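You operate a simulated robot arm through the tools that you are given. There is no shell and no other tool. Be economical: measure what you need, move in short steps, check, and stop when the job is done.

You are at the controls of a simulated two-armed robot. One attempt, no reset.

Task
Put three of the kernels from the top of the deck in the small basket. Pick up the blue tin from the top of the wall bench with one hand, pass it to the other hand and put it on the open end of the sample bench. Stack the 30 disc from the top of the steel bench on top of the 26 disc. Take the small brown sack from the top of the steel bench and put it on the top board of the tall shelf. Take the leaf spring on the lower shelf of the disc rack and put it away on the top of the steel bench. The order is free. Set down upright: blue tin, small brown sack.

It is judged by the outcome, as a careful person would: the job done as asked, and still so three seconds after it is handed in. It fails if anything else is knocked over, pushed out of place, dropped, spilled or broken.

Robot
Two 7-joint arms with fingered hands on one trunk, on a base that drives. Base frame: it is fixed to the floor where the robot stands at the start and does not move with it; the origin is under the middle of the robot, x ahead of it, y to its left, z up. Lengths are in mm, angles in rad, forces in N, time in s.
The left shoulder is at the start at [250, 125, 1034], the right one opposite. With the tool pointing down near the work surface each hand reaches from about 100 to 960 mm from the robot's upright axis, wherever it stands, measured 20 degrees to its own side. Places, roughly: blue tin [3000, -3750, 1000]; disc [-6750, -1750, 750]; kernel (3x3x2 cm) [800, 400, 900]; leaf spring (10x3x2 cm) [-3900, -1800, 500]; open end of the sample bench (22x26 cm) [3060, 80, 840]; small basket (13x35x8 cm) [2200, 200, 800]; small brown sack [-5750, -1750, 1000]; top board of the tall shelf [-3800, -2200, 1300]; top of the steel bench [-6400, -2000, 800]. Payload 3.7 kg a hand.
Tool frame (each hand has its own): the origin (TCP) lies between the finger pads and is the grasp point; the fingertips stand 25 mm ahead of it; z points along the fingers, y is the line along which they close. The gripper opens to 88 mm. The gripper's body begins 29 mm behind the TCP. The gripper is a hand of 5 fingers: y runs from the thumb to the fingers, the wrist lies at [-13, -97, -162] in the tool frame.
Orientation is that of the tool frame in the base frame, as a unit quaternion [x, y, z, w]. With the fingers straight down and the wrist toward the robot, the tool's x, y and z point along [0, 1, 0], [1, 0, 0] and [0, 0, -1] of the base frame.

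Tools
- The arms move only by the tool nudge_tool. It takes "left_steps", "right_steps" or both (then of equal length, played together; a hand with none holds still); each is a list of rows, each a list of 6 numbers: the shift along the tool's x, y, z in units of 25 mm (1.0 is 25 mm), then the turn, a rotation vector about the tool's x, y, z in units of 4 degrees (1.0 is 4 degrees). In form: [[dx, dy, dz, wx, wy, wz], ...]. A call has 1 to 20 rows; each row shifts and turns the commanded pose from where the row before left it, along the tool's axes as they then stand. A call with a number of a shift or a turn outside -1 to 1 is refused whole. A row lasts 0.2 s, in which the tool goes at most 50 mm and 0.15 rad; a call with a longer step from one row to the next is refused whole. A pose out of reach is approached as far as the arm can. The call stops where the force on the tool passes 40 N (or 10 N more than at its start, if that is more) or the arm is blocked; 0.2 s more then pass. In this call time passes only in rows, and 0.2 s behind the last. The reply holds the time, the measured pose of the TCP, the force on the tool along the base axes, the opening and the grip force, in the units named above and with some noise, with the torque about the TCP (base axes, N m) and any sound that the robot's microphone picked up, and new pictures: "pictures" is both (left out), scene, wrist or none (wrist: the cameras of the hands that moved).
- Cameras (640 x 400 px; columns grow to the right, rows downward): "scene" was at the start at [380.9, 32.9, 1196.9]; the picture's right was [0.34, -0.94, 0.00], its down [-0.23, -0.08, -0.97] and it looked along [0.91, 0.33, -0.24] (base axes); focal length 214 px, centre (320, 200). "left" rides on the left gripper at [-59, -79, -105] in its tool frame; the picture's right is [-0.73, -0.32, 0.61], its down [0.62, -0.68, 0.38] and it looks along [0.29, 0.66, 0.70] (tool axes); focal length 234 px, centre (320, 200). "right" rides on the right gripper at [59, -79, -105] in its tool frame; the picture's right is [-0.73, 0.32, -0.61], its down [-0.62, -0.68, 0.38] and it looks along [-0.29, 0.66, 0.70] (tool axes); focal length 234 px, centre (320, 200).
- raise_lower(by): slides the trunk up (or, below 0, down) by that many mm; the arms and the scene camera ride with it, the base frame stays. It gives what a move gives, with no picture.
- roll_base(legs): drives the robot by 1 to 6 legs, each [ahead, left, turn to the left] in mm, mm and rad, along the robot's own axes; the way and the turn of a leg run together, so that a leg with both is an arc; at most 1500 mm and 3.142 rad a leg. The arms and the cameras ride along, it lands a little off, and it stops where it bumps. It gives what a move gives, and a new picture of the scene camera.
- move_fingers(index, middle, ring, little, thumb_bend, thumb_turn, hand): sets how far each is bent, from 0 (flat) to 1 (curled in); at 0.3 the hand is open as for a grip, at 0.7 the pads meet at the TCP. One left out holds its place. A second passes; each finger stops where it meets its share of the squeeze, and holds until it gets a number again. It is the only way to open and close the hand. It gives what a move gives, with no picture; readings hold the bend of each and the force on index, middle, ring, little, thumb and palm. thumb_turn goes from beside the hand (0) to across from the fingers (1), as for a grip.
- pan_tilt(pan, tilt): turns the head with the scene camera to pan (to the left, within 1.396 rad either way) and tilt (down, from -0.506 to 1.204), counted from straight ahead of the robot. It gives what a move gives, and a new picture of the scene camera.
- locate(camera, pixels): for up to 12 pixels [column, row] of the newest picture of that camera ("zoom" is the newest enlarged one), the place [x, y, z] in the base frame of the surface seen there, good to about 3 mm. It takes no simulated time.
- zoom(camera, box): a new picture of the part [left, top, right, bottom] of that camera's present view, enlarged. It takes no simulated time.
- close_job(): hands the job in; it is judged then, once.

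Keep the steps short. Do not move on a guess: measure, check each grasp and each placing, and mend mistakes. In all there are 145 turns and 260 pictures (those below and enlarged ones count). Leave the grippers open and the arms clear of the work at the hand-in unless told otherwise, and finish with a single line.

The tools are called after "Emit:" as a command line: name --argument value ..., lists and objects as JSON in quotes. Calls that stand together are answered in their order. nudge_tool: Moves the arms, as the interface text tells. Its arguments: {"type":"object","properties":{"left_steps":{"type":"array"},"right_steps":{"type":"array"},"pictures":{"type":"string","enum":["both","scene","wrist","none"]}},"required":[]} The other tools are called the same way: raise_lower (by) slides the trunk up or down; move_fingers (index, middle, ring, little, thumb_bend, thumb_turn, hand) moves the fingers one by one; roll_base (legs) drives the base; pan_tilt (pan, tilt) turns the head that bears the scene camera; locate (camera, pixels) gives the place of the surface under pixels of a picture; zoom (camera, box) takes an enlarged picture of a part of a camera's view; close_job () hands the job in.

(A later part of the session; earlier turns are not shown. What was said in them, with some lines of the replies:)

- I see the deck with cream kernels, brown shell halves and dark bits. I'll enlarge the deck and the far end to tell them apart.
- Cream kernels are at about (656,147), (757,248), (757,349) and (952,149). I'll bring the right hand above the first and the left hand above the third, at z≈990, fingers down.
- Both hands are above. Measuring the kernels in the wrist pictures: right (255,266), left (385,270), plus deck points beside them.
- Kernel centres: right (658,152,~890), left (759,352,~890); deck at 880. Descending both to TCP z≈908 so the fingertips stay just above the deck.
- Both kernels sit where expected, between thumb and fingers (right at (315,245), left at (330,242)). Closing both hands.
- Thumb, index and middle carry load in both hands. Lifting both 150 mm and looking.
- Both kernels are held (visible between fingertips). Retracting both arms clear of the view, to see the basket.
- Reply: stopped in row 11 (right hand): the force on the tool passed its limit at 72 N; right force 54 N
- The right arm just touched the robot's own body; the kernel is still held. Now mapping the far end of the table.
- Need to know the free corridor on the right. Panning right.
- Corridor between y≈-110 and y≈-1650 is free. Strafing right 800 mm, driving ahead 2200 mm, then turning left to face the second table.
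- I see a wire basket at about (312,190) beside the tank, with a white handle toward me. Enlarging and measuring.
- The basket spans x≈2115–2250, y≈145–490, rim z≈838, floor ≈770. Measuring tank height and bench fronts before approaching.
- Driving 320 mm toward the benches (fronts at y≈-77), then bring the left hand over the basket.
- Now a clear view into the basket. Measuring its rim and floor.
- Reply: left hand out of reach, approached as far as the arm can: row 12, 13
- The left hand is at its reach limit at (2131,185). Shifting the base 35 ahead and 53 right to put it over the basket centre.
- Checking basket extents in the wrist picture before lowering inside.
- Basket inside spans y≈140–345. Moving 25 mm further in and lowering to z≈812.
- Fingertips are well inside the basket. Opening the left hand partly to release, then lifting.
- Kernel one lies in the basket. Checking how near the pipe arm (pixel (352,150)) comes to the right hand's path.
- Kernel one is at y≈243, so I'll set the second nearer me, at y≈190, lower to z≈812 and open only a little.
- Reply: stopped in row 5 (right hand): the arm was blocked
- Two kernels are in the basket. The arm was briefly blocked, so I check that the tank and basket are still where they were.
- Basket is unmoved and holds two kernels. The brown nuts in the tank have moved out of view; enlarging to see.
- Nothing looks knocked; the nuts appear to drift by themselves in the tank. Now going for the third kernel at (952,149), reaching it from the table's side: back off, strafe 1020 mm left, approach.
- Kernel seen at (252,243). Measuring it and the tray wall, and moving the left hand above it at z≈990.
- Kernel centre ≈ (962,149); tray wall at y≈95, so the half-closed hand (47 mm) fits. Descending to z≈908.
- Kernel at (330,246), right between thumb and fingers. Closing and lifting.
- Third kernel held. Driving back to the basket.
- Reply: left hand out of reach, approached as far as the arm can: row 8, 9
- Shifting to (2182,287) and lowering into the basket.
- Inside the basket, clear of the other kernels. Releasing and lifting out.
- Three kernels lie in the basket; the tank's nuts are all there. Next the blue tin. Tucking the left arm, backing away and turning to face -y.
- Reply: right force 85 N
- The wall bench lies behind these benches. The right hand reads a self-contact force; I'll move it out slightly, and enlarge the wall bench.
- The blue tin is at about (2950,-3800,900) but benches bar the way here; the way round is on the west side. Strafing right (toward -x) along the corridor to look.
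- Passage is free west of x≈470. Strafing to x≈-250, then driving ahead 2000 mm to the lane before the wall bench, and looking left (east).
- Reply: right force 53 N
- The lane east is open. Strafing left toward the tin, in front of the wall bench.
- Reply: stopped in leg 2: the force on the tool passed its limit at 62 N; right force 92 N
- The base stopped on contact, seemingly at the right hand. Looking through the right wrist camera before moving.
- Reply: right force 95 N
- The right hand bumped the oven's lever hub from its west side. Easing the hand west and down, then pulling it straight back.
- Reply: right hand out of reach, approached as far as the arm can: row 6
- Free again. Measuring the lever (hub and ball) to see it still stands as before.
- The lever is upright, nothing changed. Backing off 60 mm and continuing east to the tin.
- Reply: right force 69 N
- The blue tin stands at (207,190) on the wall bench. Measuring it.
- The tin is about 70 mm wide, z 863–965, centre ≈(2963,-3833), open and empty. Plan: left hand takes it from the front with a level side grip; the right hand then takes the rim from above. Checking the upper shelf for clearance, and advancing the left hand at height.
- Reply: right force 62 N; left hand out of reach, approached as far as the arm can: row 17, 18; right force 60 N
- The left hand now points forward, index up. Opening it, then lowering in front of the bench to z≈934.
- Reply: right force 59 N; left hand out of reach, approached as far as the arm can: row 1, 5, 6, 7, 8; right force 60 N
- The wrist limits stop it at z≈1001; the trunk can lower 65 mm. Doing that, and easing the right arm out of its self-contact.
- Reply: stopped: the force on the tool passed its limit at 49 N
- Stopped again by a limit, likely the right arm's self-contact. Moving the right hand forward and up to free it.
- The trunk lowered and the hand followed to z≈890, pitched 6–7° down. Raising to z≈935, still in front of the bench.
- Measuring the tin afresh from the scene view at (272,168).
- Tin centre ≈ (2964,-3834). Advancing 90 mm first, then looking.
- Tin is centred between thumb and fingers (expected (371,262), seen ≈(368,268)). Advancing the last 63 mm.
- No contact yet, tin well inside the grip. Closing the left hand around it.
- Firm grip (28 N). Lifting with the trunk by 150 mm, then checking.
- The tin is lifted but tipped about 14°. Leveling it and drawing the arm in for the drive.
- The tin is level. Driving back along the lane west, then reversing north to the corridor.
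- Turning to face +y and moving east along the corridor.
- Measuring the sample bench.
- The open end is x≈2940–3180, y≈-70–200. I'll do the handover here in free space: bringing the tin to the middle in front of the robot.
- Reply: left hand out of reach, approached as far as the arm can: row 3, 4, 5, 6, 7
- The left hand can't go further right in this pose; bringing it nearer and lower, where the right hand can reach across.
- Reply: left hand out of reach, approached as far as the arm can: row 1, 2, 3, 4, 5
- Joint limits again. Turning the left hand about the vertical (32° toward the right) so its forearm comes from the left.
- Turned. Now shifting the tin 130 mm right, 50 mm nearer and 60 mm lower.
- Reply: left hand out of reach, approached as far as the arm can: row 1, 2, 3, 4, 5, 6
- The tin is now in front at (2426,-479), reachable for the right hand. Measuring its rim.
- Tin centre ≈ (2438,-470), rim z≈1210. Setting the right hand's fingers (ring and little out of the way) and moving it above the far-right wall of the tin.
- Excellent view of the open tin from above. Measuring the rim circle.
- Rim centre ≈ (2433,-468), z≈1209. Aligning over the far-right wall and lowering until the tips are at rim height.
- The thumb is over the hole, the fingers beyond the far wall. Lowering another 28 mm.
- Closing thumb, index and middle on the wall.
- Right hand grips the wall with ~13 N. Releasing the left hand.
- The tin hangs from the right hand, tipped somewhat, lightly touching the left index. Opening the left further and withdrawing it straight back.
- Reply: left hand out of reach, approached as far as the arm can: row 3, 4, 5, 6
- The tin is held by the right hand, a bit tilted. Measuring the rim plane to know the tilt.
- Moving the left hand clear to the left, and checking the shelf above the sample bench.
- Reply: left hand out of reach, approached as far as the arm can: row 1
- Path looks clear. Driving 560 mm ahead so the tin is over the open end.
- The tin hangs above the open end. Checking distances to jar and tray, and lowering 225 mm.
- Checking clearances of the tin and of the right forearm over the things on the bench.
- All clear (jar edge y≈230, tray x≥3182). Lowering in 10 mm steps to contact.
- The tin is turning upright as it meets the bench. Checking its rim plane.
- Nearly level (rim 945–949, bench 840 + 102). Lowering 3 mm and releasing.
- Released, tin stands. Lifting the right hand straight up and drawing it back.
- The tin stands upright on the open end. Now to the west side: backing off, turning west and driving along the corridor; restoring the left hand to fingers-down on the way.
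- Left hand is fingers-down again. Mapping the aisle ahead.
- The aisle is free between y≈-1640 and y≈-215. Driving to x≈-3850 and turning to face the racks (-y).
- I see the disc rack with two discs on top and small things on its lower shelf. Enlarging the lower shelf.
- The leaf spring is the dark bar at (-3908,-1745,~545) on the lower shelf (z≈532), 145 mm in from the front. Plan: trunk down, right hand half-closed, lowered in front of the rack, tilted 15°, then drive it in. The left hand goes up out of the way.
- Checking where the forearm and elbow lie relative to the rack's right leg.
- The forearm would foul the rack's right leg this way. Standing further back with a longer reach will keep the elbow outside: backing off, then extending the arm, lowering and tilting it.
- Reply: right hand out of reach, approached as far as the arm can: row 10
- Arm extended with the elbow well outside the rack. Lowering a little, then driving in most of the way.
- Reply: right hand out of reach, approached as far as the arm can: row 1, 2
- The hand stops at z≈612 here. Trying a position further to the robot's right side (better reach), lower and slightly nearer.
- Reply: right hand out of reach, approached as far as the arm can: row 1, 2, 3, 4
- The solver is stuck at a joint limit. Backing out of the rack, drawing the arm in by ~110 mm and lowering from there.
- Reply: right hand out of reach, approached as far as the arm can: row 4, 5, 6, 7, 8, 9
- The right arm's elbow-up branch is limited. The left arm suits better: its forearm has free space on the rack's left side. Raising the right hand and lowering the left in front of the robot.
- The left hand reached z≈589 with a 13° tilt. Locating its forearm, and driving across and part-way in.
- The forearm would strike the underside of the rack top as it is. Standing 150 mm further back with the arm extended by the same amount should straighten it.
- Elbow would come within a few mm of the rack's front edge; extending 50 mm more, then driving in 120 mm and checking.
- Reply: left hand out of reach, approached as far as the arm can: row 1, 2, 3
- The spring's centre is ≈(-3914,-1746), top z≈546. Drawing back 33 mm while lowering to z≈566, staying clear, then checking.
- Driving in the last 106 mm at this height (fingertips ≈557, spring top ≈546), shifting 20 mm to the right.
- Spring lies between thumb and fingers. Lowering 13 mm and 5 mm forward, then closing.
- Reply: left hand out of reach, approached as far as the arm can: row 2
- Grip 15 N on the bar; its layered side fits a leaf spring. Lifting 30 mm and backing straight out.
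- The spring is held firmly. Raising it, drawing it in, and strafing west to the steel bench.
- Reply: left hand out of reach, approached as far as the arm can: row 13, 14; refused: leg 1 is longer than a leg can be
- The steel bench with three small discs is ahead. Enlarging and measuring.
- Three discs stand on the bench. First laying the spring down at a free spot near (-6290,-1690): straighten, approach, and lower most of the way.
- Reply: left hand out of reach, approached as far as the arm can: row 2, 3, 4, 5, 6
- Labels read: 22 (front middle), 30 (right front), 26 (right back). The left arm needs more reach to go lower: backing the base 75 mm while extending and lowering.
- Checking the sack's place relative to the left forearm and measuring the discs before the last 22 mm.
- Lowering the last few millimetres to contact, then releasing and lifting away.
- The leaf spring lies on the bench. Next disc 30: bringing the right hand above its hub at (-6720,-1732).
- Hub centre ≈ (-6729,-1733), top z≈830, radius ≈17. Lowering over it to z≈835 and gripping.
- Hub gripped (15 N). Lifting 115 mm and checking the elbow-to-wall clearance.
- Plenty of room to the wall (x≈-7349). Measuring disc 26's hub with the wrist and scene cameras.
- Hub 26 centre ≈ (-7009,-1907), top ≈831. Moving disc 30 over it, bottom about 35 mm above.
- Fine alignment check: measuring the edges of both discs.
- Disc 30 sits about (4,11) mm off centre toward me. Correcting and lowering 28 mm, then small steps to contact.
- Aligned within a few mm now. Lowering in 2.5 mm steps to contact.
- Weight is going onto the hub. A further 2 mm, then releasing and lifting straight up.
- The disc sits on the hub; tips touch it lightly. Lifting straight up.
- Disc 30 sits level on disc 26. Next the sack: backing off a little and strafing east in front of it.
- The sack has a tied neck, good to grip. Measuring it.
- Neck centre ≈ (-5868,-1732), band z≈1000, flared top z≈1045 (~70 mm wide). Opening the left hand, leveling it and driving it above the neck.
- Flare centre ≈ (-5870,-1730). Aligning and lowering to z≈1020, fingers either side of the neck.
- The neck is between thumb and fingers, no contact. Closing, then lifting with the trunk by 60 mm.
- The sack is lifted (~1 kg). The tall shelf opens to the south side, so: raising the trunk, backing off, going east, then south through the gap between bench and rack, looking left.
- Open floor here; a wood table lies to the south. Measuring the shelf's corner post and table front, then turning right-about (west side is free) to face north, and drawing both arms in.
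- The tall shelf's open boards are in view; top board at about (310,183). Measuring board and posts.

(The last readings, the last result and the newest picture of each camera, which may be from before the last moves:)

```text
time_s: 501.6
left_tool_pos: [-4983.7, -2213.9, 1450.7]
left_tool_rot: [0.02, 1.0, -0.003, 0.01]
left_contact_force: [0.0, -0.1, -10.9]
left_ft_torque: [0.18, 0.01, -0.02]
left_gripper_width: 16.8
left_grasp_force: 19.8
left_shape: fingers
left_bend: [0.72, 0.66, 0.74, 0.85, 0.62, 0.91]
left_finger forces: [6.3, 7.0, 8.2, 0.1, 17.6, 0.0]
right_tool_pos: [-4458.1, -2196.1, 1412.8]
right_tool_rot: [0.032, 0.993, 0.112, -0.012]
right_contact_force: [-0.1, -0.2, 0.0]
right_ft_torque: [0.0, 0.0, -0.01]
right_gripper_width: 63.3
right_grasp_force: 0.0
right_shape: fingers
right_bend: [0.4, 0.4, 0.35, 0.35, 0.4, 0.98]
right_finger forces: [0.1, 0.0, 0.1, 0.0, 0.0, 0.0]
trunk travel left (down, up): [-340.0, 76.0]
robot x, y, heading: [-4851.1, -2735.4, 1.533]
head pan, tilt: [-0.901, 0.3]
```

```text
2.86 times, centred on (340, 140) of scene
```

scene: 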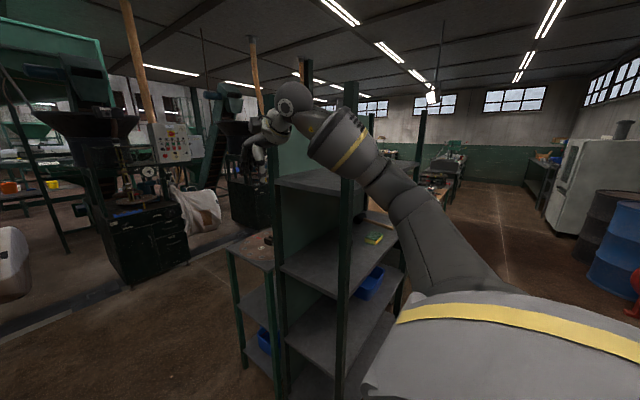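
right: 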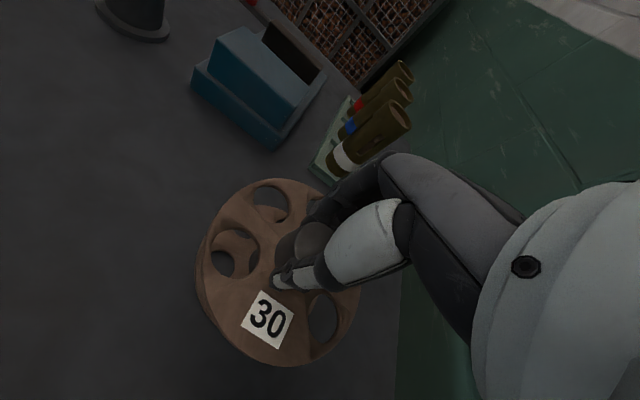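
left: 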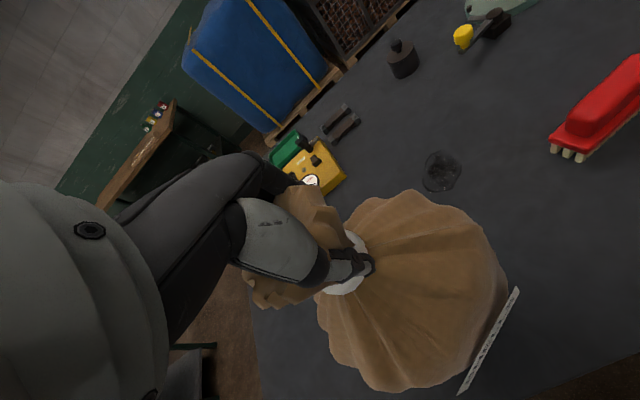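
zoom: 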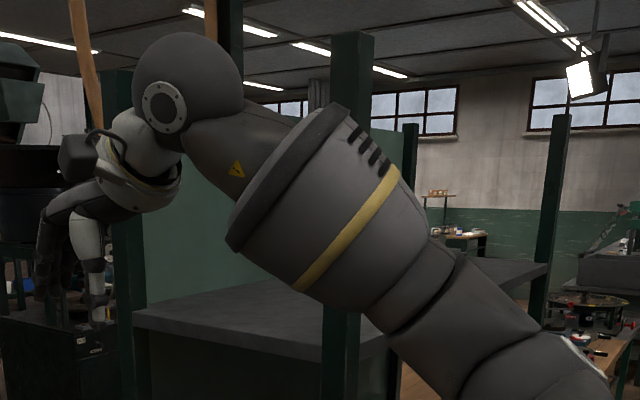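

Top board z≈1330, x -4240…-3385, y -2335…-2000, posts at the corners. Backing away, moving east to face its middle, raising the trunk and the sack.

Emit:
roll_base --legs '[[-330, 0, 0.035], [0, -970, 0]]'

Emit:
raise_lower --by 74

Emit:
nudge_tool --left_steps '[[0, 0, -0.7, 0, 0, 0], [0, 0, -0.7, 0, 0, 0], [0, 0, -0.7, 0, 0, 0], [0, 0, -0.7, 0, 0, 0]]' --right_steps '[[1, 0, 0, 0, 0, 0], [1, 0, 0, 0, 0, 0], [1, 0, 0, 0, 0, 0], [0.5, 0, 0, 0, 0, 0]]' --pictures "none"

Emit:
pan_tilt --pan 0.2 --tilt 0.2

```text
time_s: 512.3
left_tool_pos: [-4035.4, -2546.8, 1450.3]
left_tool_rot: [0.001, 1.0, -0.001, 0.01]
left_contact_force: [-0.7, 0.0, -11.1]
left_ft_torque: [0.19, 0.05, -0.02]
left_gripper_width: 16.7
left_grasp_force: 19.0
left_shape: fingers
left_bend: [0.72, 0.66, 0.74, 0.85, 0.62, 0.91]
left_finger forces: [6.2, 6.9, 8.2, 0.1, 17.4, 0.0]
right_tool_pos: [-3511.6, -2507.6, 1412.2]
right_tool_rot: [0.013, 0.994, 0.112, -0.014]
right_contact_force: [0.4, 0.5, -0.3]
right_ft_torque: [0.02, 0.0, -0.01]
right_gripper_width: 63.2
right_grasp_force: 0.0
right_shape: fingers
right_bend: [0.4, 0.4, 0.35, 0.35, 0.4, 0.98]
right_finger forces: [0.0, 0.0, 0.0, 0.0, 0.1, 0.0]
trunk travel left (down, up): [-340.0, 76.0]
robot x, y, heading: [-3885.1, -3060.4, 1.577]
head pan, tilt: [-0.901, 0.3]
```

scene: 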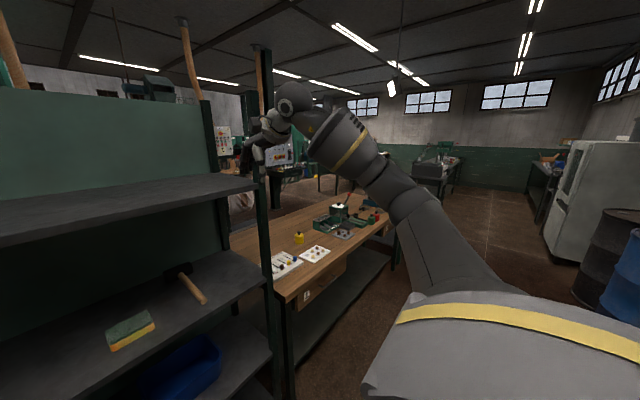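

```text
time_s: 513.4
left_tool_pos: [-4034.9, -2547.3, 1524.5]
left_tool_rot: [0.001, 1.0, -0.002, 0.01]
left_contact_force: [0.1, -0.4, -10.8]
left_ft_torque: [0.18, 0.05, 0.0]
left_gripper_width: 16.7
left_grasp_force: 19.6
left_shape: fingers
left_bend: [0.72, 0.66, 0.74, 0.85, 0.62, 0.91]
left_finger forces: [6.1, 6.8, 8.2, 0.0, 17.5, 0.1]
right_tool_pos: [-3510.9, -2509.3, 1486.7]
right_tool_rot: [0.013, 0.993, 0.112, -0.014]
right_contact_force: [0.2, 0.0, 0.3]
right_ft_torque: [0.0, 0.01, -0.01]
right_gripper_width: 63.5
right_grasp_force: 0.1
right_shape: fingers
right_bend: [0.4, 0.4, 0.35, 0.35, 0.4, 0.98]
right_finger forces: [0.0, 0.1, 0.0, 0.0, 0.0, 0.0]
trunk travel left (down, up): [-414.0, 2.0]
robot x, y, heading: [-3884.0, -3064.0, 1.574]
head pan, tilt: [-0.901, 0.3]
```

```text
time_s: 514.4
left_tool_pos: [-4037.6, -2546.1, 1594.2]
left_tool_rot: [0.001, 1.0, -0.001, 0.01]
left_contact_force: [0.1, -1.0, -11.4]
left_ft_torque: [0.25, 0.05, -0.02]
left_gripper_width: 16.9
left_grasp_force: 19.6
left_shape: fingers
left_bend: [0.72, 0.66, 0.74, 0.85, 0.62, 0.91]
left_finger forces: [6.3, 7.2, 8.3, 0.0, 18.1, 0.0]
right_tool_pos: [-3599.7, -2506.1, 1487.8]
right_tool_rot: [0.014, 0.994, 0.111, -0.015]
right_contact_force: [-0.2, -0.5, -0.1]
right_ft_torque: [-0.01, -0.03, -0.02]
right_gripper_width: 63.2
right_grasp_force: 0.0
right_shape: fingers
right_bend: [0.4, 0.4, 0.35, 0.35, 0.4, 0.98]
right_finger forces: [0.0, 0.0, 0.1, 0.0, 0.0, 0.0]
trunk travel left (down, up): [-414.0, 2.0]
robot x, y, heading: [-3886.2, -3063.1, 1.571]
head pan, tilt: [-0.901, 0.3]
```

```text
time_s: 515.7
left_tool_pos: [-4036.9, -2547.2, 1593.3]
left_tool_rot: [0.002, 1.0, -0.002, 0.01]
left_contact_force: [0.1, 0.0, -10.7]
left_ft_torque: [0.2, 0.02, 0.0]
left_gripper_width: 16.6
left_grasp_force: 19.6
left_shape: fingers
left_bend: [0.72, 0.66, 0.74, 0.85, 0.62, 0.91]
left_finger forces: [6.3, 6.7, 8.3, 0.0, 17.8, 0.0]
right_tool_pos: [-3599.0, -2505.2, 1488.9]
right_tool_rot: [0.013, 0.994, 0.112, -0.014]
right_contact_force: [0.5, -0.8, -0.8]
right_ft_torque: [0.01, 0.01, 0.0]
right_gripper_width: 63.3
right_grasp_force: 0.1
right_shape: fingers
right_bend: [0.4, 0.4, 0.35, 0.35, 0.4, 0.98]
right_finger forces: [0.1, 0.0, 0.1, 0.0, 0.0, 0.0]
trunk travel left (down, up): [-414.0, 2.0]
robot x, y, heading: [-3884.3, -3059.3, 1.577]
head pan, tilt: [0.201, 0.201]
```

scene: 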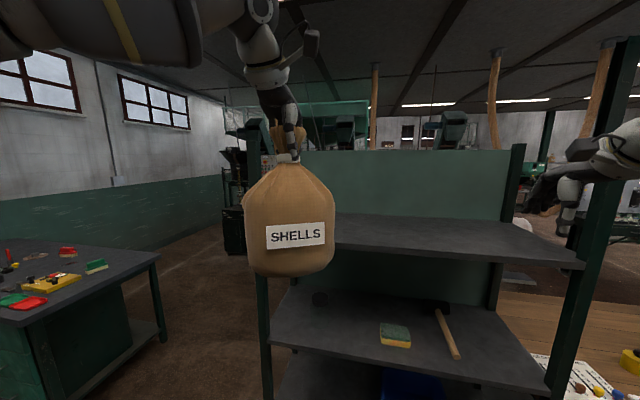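

The top board is empty. Shifting 90 mm east for post clearance, then driving 230 mm ahead and checking.

Emit:
locate --camera "scene" --pixels '[[130, 66], [200, 62], [258, 124], [60, 60], [292, 276], [410, 230], [330, 245], [575, 265]]'

Emit:
roll_base --legs '[[0, -90, 0], [215, 0, 0]]'

```text
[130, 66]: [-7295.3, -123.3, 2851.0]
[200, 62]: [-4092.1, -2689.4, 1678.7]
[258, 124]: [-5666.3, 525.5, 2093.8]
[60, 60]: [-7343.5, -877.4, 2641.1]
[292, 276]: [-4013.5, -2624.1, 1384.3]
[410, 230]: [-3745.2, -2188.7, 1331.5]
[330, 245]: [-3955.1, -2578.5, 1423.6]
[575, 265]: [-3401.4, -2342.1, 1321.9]
```

```text
time_s: 518.5
left_tool_pos: [-3950.3, -2330.0, 1595.8]
left_tool_rot: [0.001, 1.0, 0.0, 0.011]
left_contact_force: [-0.1, 0.1, -10.9]
left_ft_torque: [0.25, 0.02, -0.01]
left_gripper_width: 15.3
left_grasp_force: 19.6
left_shape: fingers
left_bend: [0.72, 0.67, 0.74, 0.85, 0.62, 0.91]
left_finger forces: [6.2, 6.8, 8.5, 0.0, 18.1, 0.1]
right_tool_pos: [-3512.7, -2287.5, 1488.9]
right_tool_rot: [0.013, 0.993, 0.113, -0.014]
right_contact_force: [0.3, 0.1, 0.4]
right_ft_torque: [0.0, -0.04, 0.0]
right_gripper_width: 63.1
right_grasp_force: 0.0
right_shape: fingers
right_bend: [0.4, 0.4, 0.35, 0.35, 0.4, 0.98]
right_finger forces: [0.0, 0.0, 0.0, 0.0, 0.0, 0.0]
trunk travel left (down, up): [-414.0, 2.0]
robot x, y, heading: [-3798.8, -2841.7, 1.58]
head pan, tilt: [0.201, 0.201]
```

scene: 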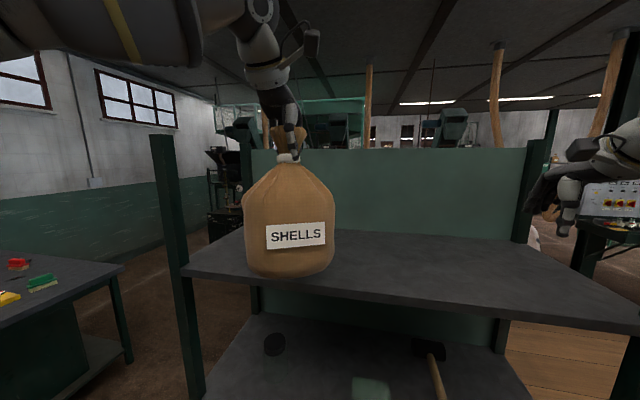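

Clear of the posts; the sack bottom is ≈45 mm above the board. Driving 140 mm further and lowering 30 mm.

Emit:
roll_base --legs '[[142, 0, 0]]'

Emit:
nudge_tool --left_steps '[[0, 0, 0.6, 0, 0, 0], [0, 0, 0.6, 0, 0, 0]]' --pictures "scene"

Emit:
locate --camera "scene" --pixels '[[290, 270], [290, 280], [290, 290], [240, 300], [350, 290], [290, 310]]'

```text
time_s: 520.0
left_tool_pos: [-3965.0, -2193.8, 1591.3]
left_tool_rot: [0.0, 1.0, -0.004, 0.011]
left_contact_force: [0.1, -0.1, -10.7]
left_ft_torque: [0.27, 0.05, 0.0]
left_gripper_width: 13.5
left_grasp_force: 21.4
left_shape: fingers
left_bend: [0.72, 0.67, 0.74, 0.85, 0.64, 0.9]
left_finger forces: [6.3, 7.1, 9.5, 0.0, 18.8, 0.0]
right_tool_pos: [-3527.5, -2156.4, 1496.4]
right_tool_rot: [0.008, 0.993, 0.119, -0.009]
right_contact_force: [0.2, -0.7, 0.2]
right_ft_torque: [-0.03, -0.01, 0.03]
right_gripper_width: 63.1
right_grasp_force: 0.0
right_shape: fingers
right_bend: [0.4, 0.4, 0.35, 0.35, 0.4, 0.98]
right_finger forces: [0.0, 0.0, 0.0, 0.0, 0.0, 0.0]
trunk travel left (down, up): [-414.0, 2.0]
robot x, y, heading: [-3802.3, -2698.1, 1.575]
head pan, tilt: [0.201, 0.201]
stopped in leg 1: the robot was blocked; the commanded pose is now the measured one
```

scene: 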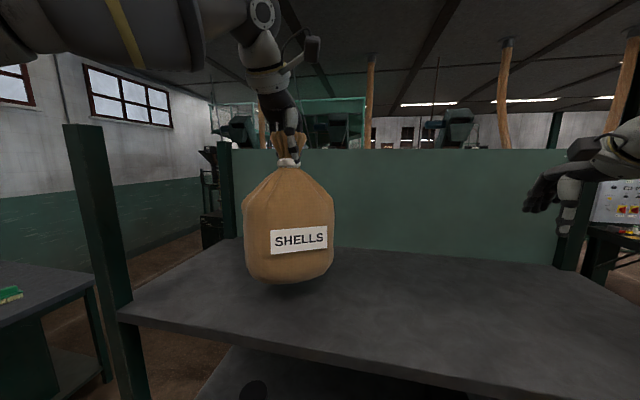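

```text
time_s: 520.6
left_tool_pos: [-3962.5, -2194.9, 1563.0]
left_tool_rot: [0.0, 1.0, -0.002, 0.012]
left_contact_force: [0.8, 0.5, -10.8]
left_ft_torque: [0.19, 0.01, 0.0]
left_gripper_width: 13.6
left_grasp_force: 20.8
left_shape: fingers
left_bend: [0.72, 0.67, 0.74, 0.85, 0.64, 0.9]
left_finger forces: [6.3, 6.9, 9.5, 0.1, 18.5, 0.0]
right_tool_pos: [-3528.2, -2156.5, 1495.6]
right_tool_rot: [0.01, 0.993, 0.118, -0.008]
right_contact_force: [-0.4, -0.1, 0.0]
right_ft_torque: [-0.02, 0.03, -0.01]
right_gripper_width: 63.3
right_grasp_force: 0.1
right_shape: fingers
right_bend: [0.4, 0.4, 0.35, 0.35, 0.4, 0.98]
right_finger forces: [0.0, 0.0, 0.1, 0.1, 0.0, 0.1]
trunk travel left (down, up): [-414.0, 2.0]
robot x, y, heading: [-3799.3, -2697.2, 1.575]
head pan, tilt: [0.201, 0.201]
```

scene: 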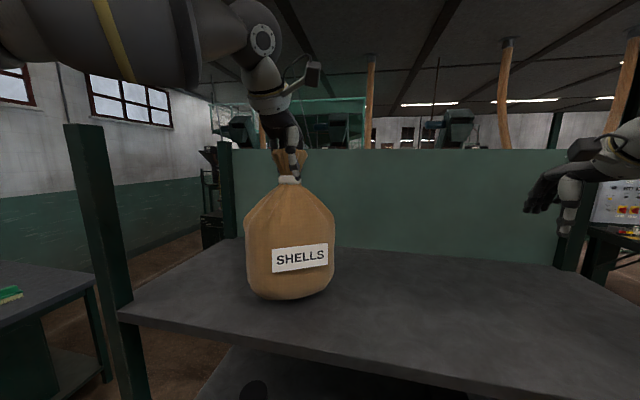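

```text
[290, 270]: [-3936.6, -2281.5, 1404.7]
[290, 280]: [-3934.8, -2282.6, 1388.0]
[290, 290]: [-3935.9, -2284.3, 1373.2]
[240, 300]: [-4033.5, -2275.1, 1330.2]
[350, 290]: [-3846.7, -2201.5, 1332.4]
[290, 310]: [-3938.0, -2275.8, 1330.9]
```

The base stopped gently at the end (blocked), but the sack is well over the board. Lowering the last ~16 mm in small steps.

Emit:
nudge_tool --left_steps '[[0, 0, 0.3, 0, 0, 0], [0, 0, 0.2, 0, 0, 0], [0, 0, 0.15, 0, 0, 0]]' --pictures "scene"

```text
time_s: 521.5
left_tool_pos: [-3962.0, -2195.8, 1555.3]
left_tool_rot: [-0.001, 1.0, 0.007, 0.013]
left_contact_force: [-2.1, -2.8, 11.2]
left_ft_torque: [0.26, 0.34, 0.03]
left_gripper_width: 13.5
left_grasp_force: 27.9
left_shape: fingers
left_bend: [0.72, 0.72, 0.75, 0.85, 0.66, 0.89]
left_finger forces: [7.4, 7.9, 14.9, 0.0, 25.0, 0.1]
right_tool_pos: [-3528.2, -2156.5, 1496.2]
right_tool_rot: [0.007, 0.993, 0.12, -0.009]
right_contact_force: [0.6, 0.4, 0.7]
right_ft_torque: [0.0, 0.01, 0.02]
right_gripper_width: 63.4
right_grasp_force: 0.1
right_shape: fingers
right_bend: [0.4, 0.4, 0.35, 0.35, 0.4, 0.98]
right_finger forces: [0.1, 0.0, 0.0, 0.0, 0.0, 0.1]
trunk travel left (down, up): [-414.0, 2.0]
robot x, y, heading: [-3803.5, -2697.3, 1.575]
head pan, tilt: [0.201, 0.201]
stopped in row 3 (left hand): the force on the tool passed its limit at 42 N (the readings are from after the stop); the commanded pose is now the measured one
```

scene: 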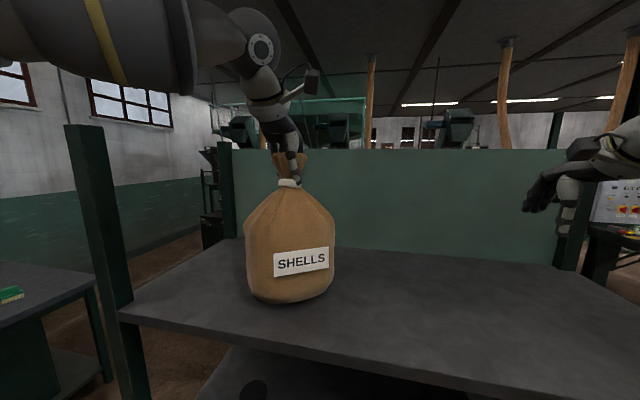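

The sack stands on the board. Opening the hand and lifting straight up off the neck.

Emit:
move_fingers --hand "left" --index 0.22 --middle 0.22 --ring 0.22 --little 0.22 --thumb_bend 0.22

Emit:
nudge_tool --left_steps '[[0, 0, -0.5, 0, 0, 0], [0, 0, -0.8, 0, 0, 0], [0, 0, -0.8, 0, 0, 0], [0, 0, -0.8, 0, 0, 0], [0, 0, -0.5, 0, 0, 0]]' --pictures "both"

```text
time_s: 522.5
left_tool_pos: [-3962.4, -2196.8, 1553.1]
left_tool_rot: [0.0, 1.0, 0.006, 0.014]
left_contact_force: [2.0, -0.5, -1.7]
left_ft_torque: [0.05, 0.05, 0.12]
left_gripper_width: 99.8
left_grasp_force: 0.8
left_shape: fingers
left_bend: [0.22, 0.22, 0.22, 0.22, 0.22, 0.97]
left_finger forces: [0.1, 0.1, 0.1, 0.0, 1.9, 0.0]
right_tool_pos: [-3528.1, -2155.3, 1495.2]
right_tool_rot: [0.009, 0.993, 0.119, -0.008]
right_contact_force: [-0.1, -0.3, -0.1]
right_ft_torque: [-0.01, 0.0, 0.03]
right_gripper_width: 63.4
right_grasp_force: 0.0
right_shape: fingers
right_bend: [0.4, 0.4, 0.35, 0.35, 0.4, 0.98]
right_finger forces: [0.0, 0.0, 0.0, 0.0, 0.0, 0.1]
trunk travel left (down, up): [-414.0, 2.0]
robot x, y, heading: [-3798.8, -2697.2, 1.575]
head pan, tilt: [0.201, 0.201]
```

```text
time_s: 523.7
left_tool_pos: [-3965.5, -2197.4, 1639.2]
left_tool_rot: [0.0, 1.0, 0.005, 0.016]
left_contact_force: [0.6, 0.8, -0.6]
left_ft_torque: [0.02, -0.01, 0.0]
left_gripper_width: 100.1
left_grasp_force: 0.1
left_shape: fingers
left_bend: [0.22, 0.22, 0.22, 0.22, 0.22, 0.97]
left_finger forces: [0.0, 0.0, 0.0, 0.0, 0.0, 0.1]
right_tool_pos: [-3528.9, -2156.8, 1494.9]
right_tool_rot: [0.009, 0.993, 0.118, -0.009]
right_contact_force: [0.7, -0.8, -0.1]
right_ft_torque: [0.01, -0.02, 0.0]
right_gripper_width: 63.4
right_grasp_force: 0.0
right_shape: fingers
right_bend: [0.4, 0.4, 0.35, 0.35, 0.4, 0.98]
right_finger forces: [0.0, 0.1, 0.1, 0.0, 0.0, 0.0]
trunk travel left (down, up): [-414.0, 2.0]
robot x, y, heading: [-3799.7, -2697.6, 1.577]
head pan, tilt: [0.201, 0.201]
```

scene: 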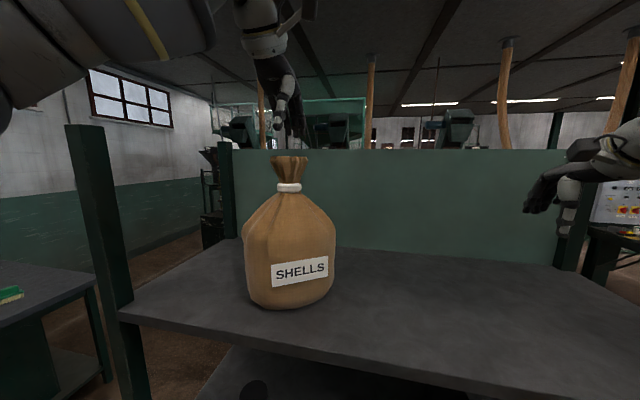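
left: 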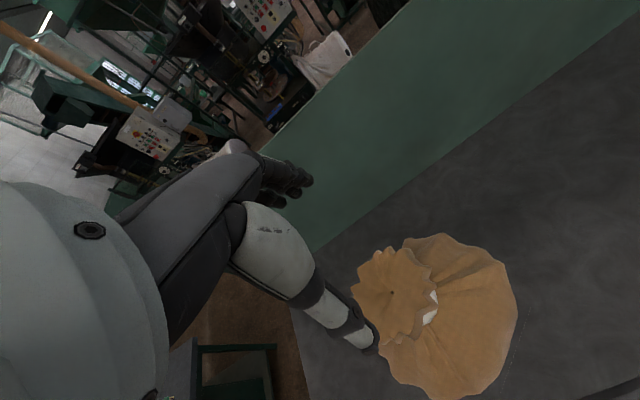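

The sack stands upright and free. Raising a bit more, backing away, and opening the right hand.

Emit:
nudge_tool --left_steps '[[0, 0, -0.8, 0, 0, 0], [0, 0, -0.8, 0, 0, 0]]' --pictures "none"

Emit:
roll_base --legs '[[-450, 0, 0]]'

Emit:
move_fingers --hand "right" --index 0.3 --middle 0.3 --ring 0.3 --little 0.3 --thumb_bend 0.3

Emit:
pan_tilt --pan 0.0 --tilt 0.35

```text
time_s: 524.3
left_tool_pos: [-3973.0, -2197.4, 1647.9]
left_tool_rot: [-0.001, 1.0, 0.006, 0.015]
left_contact_force: [0.1, 0.7, -0.2]
left_ft_torque: [-0.02, 0.01, -0.03]
left_gripper_width: 100.1
left_grasp_force: 0.0
left_shape: fingers
left_bend: [0.22, 0.22, 0.22, 0.22, 0.22, 0.97]
left_finger forces: [0.0, 0.1, 0.0, 0.0, 0.0, 0.0]
left hand out of reach, approached as far as the arm can: row 1, 2
right_tool_pos: [-3528.3, -2155.3, 1495.4]
right_tool_rot: [0.008, 0.993, 0.118, -0.008]
right_contact_force: [0.5, -0.6, -0.8]
right_ft_torque: [0.01, 0.01, 0.04]
right_gripper_width: 63.5
right_grasp_force: 0.1
right_shape: fingers
right_bend: [0.4, 0.4, 0.35, 0.35, 0.4, 0.98]
right_finger forces: [0.0, 0.1, 0.0, 0.0, 0.0, 0.0]
trunk travel left (down, up): [-414.0, 2.0]
robot x, y, heading: [-3800.9, -2696.6, 1.579]
head pan, tilt: [0.201, 0.201]
```

```text
time_s: 527.0
left_tool_pos: [-3961.5, -2631.5, 1645.5]
left_tool_rot: [-0.007, 1.0, 0.001, 0.011]
left_contact_force: [-0.7, -0.8, -0.7]
left_ft_torque: [-0.02, 0.01, -0.01]
left_gripper_width: 100.2
left_grasp_force: 0.1
left_shape: fingers
left_bend: [0.22, 0.22, 0.22, 0.22, 0.22, 0.97]
left_finger forces: [0.0, 0.0, 0.0, 0.0, 0.1, 0.0]
right_tool_pos: [-3517.7, -2586.5, 1488.0]
right_tool_rot: [0.003, 0.993, 0.114, -0.013]
right_contact_force: [0.0, 0.0, 0.1]
right_ft_torque: [0.01, 0.01, 0.02]
right_gripper_width: 63.3
right_grasp_force: 0.0
right_shape: fingers
right_bend: [0.4, 0.4, 0.35, 0.35, 0.4, 0.98]
right_finger forces: [0.0, 0.1, 0.0, 0.0, 0.1, 0.0]
trunk travel left (down, up): [-414.0, 2.0]
robot x, y, heading: [-3794.3, -3142.5, 1.587]
head pan, tilt: [0.201, 0.201]
```

scene: 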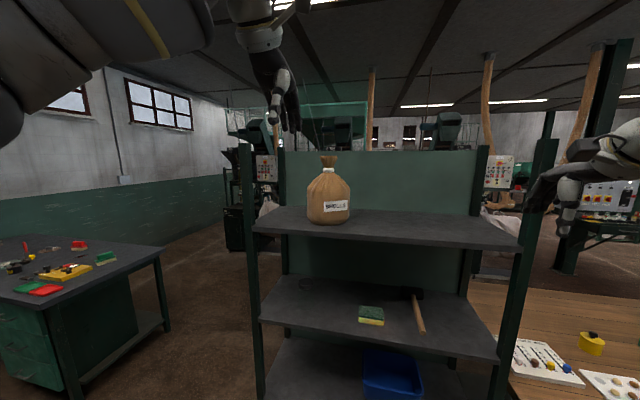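

```text
time_s: 528.0
left_tool_pos: [-3961.0, -2633.1, 1644.7]
left_tool_rot: [-0.007, 1.0, 0.002, 0.011]
left_contact_force: [0.0, -0.3, 0.5]
left_ft_torque: [-0.02, -0.01, 0.01]
left_gripper_width: 100.5
left_grasp_force: 0.0
left_shape: fingers
left_bend: [0.22, 0.22, 0.22, 0.22, 0.22, 0.97]
left_finger forces: [0.0, 0.0, 0.0, 0.1, 0.0, 0.0]
right_tool_pos: [-3517.7, -2586.5, 1488.7]
right_tool_rot: [0.003, 0.993, 0.113, -0.013]
right_contact_force: [-0.5, -0.5, 0.2]
right_ft_torque: [0.05, -0.04, -0.02]
right_gripper_width: 84.3
right_grasp_force: 0.0
right_shape: fingers
right_bend: [0.3, 0.3, 0.3, 0.3, 0.3, 0.98]
right_finger forces: [0.1, 0.0, 0.0, 0.0, 0.1, 0.0]
trunk travel left (down, up): [-414.0, 2.0]
robot x, y, heading: [-3797.2, -3141.7, 1.586]
head pan, tilt: [0.201, 0.201]
```

```text
time_s: 528.8
left_tool_pos: [-3961.8, -2631.3, 1644.3]
left_tool_rot: [-0.006, 1.0, 0.002, 0.01]
left_contact_force: [0.2, -0.3, -1.0]
left_ft_torque: [0.03, -0.04, 0.0]
left_gripper_width: 100.3
left_grasp_force: 0.2
left_shape: fingers
left_bend: [0.22, 0.22, 0.22, 0.22, 0.22, 0.97]
left_finger forces: [0.0, 0.0, 0.1, 0.0, 0.1, 0.1]
right_tool_pos: [-3518.5, -2585.8, 1487.8]
right_tool_rot: [0.005, 0.994, 0.113, -0.013]
right_contact_force: [-0.5, 0.0, -0.1]
right_ft_torque: [0.02, -0.01, 0.01]
right_gripper_width: 84.3
right_grasp_force: 0.0
right_shape: fingers
right_bend: [0.3, 0.3, 0.3, 0.3, 0.3, 0.98]
right_finger forces: [0.0, 0.1, 0.0, 0.0, 0.0, 0.1]
trunk travel left (down, up): [-414.0, 2.0]
robot x, y, heading: [-3794.4, -3140.9, 1.584]
head pan, tilt: [0.0, 0.351]
```

scene: 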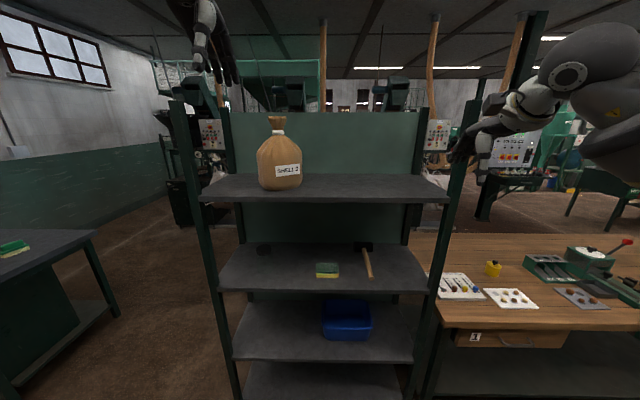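

The sack stands upright on the top board, the shelf's things are in place, both hands are open and clear. All five parts are done, so I'm handing in.

Emit:
close_job

```text
The job is handed in.
```

The job is handed in: three kernels in the small basket, blue tin passed hand to hand and upright on the sample bench, disc 30 on disc 26, sack upright on the top board, and leaf spring on the steel bench; I bumped the oven's lever hub and was blocked once at the tall shelf, with nothing seen out of place.
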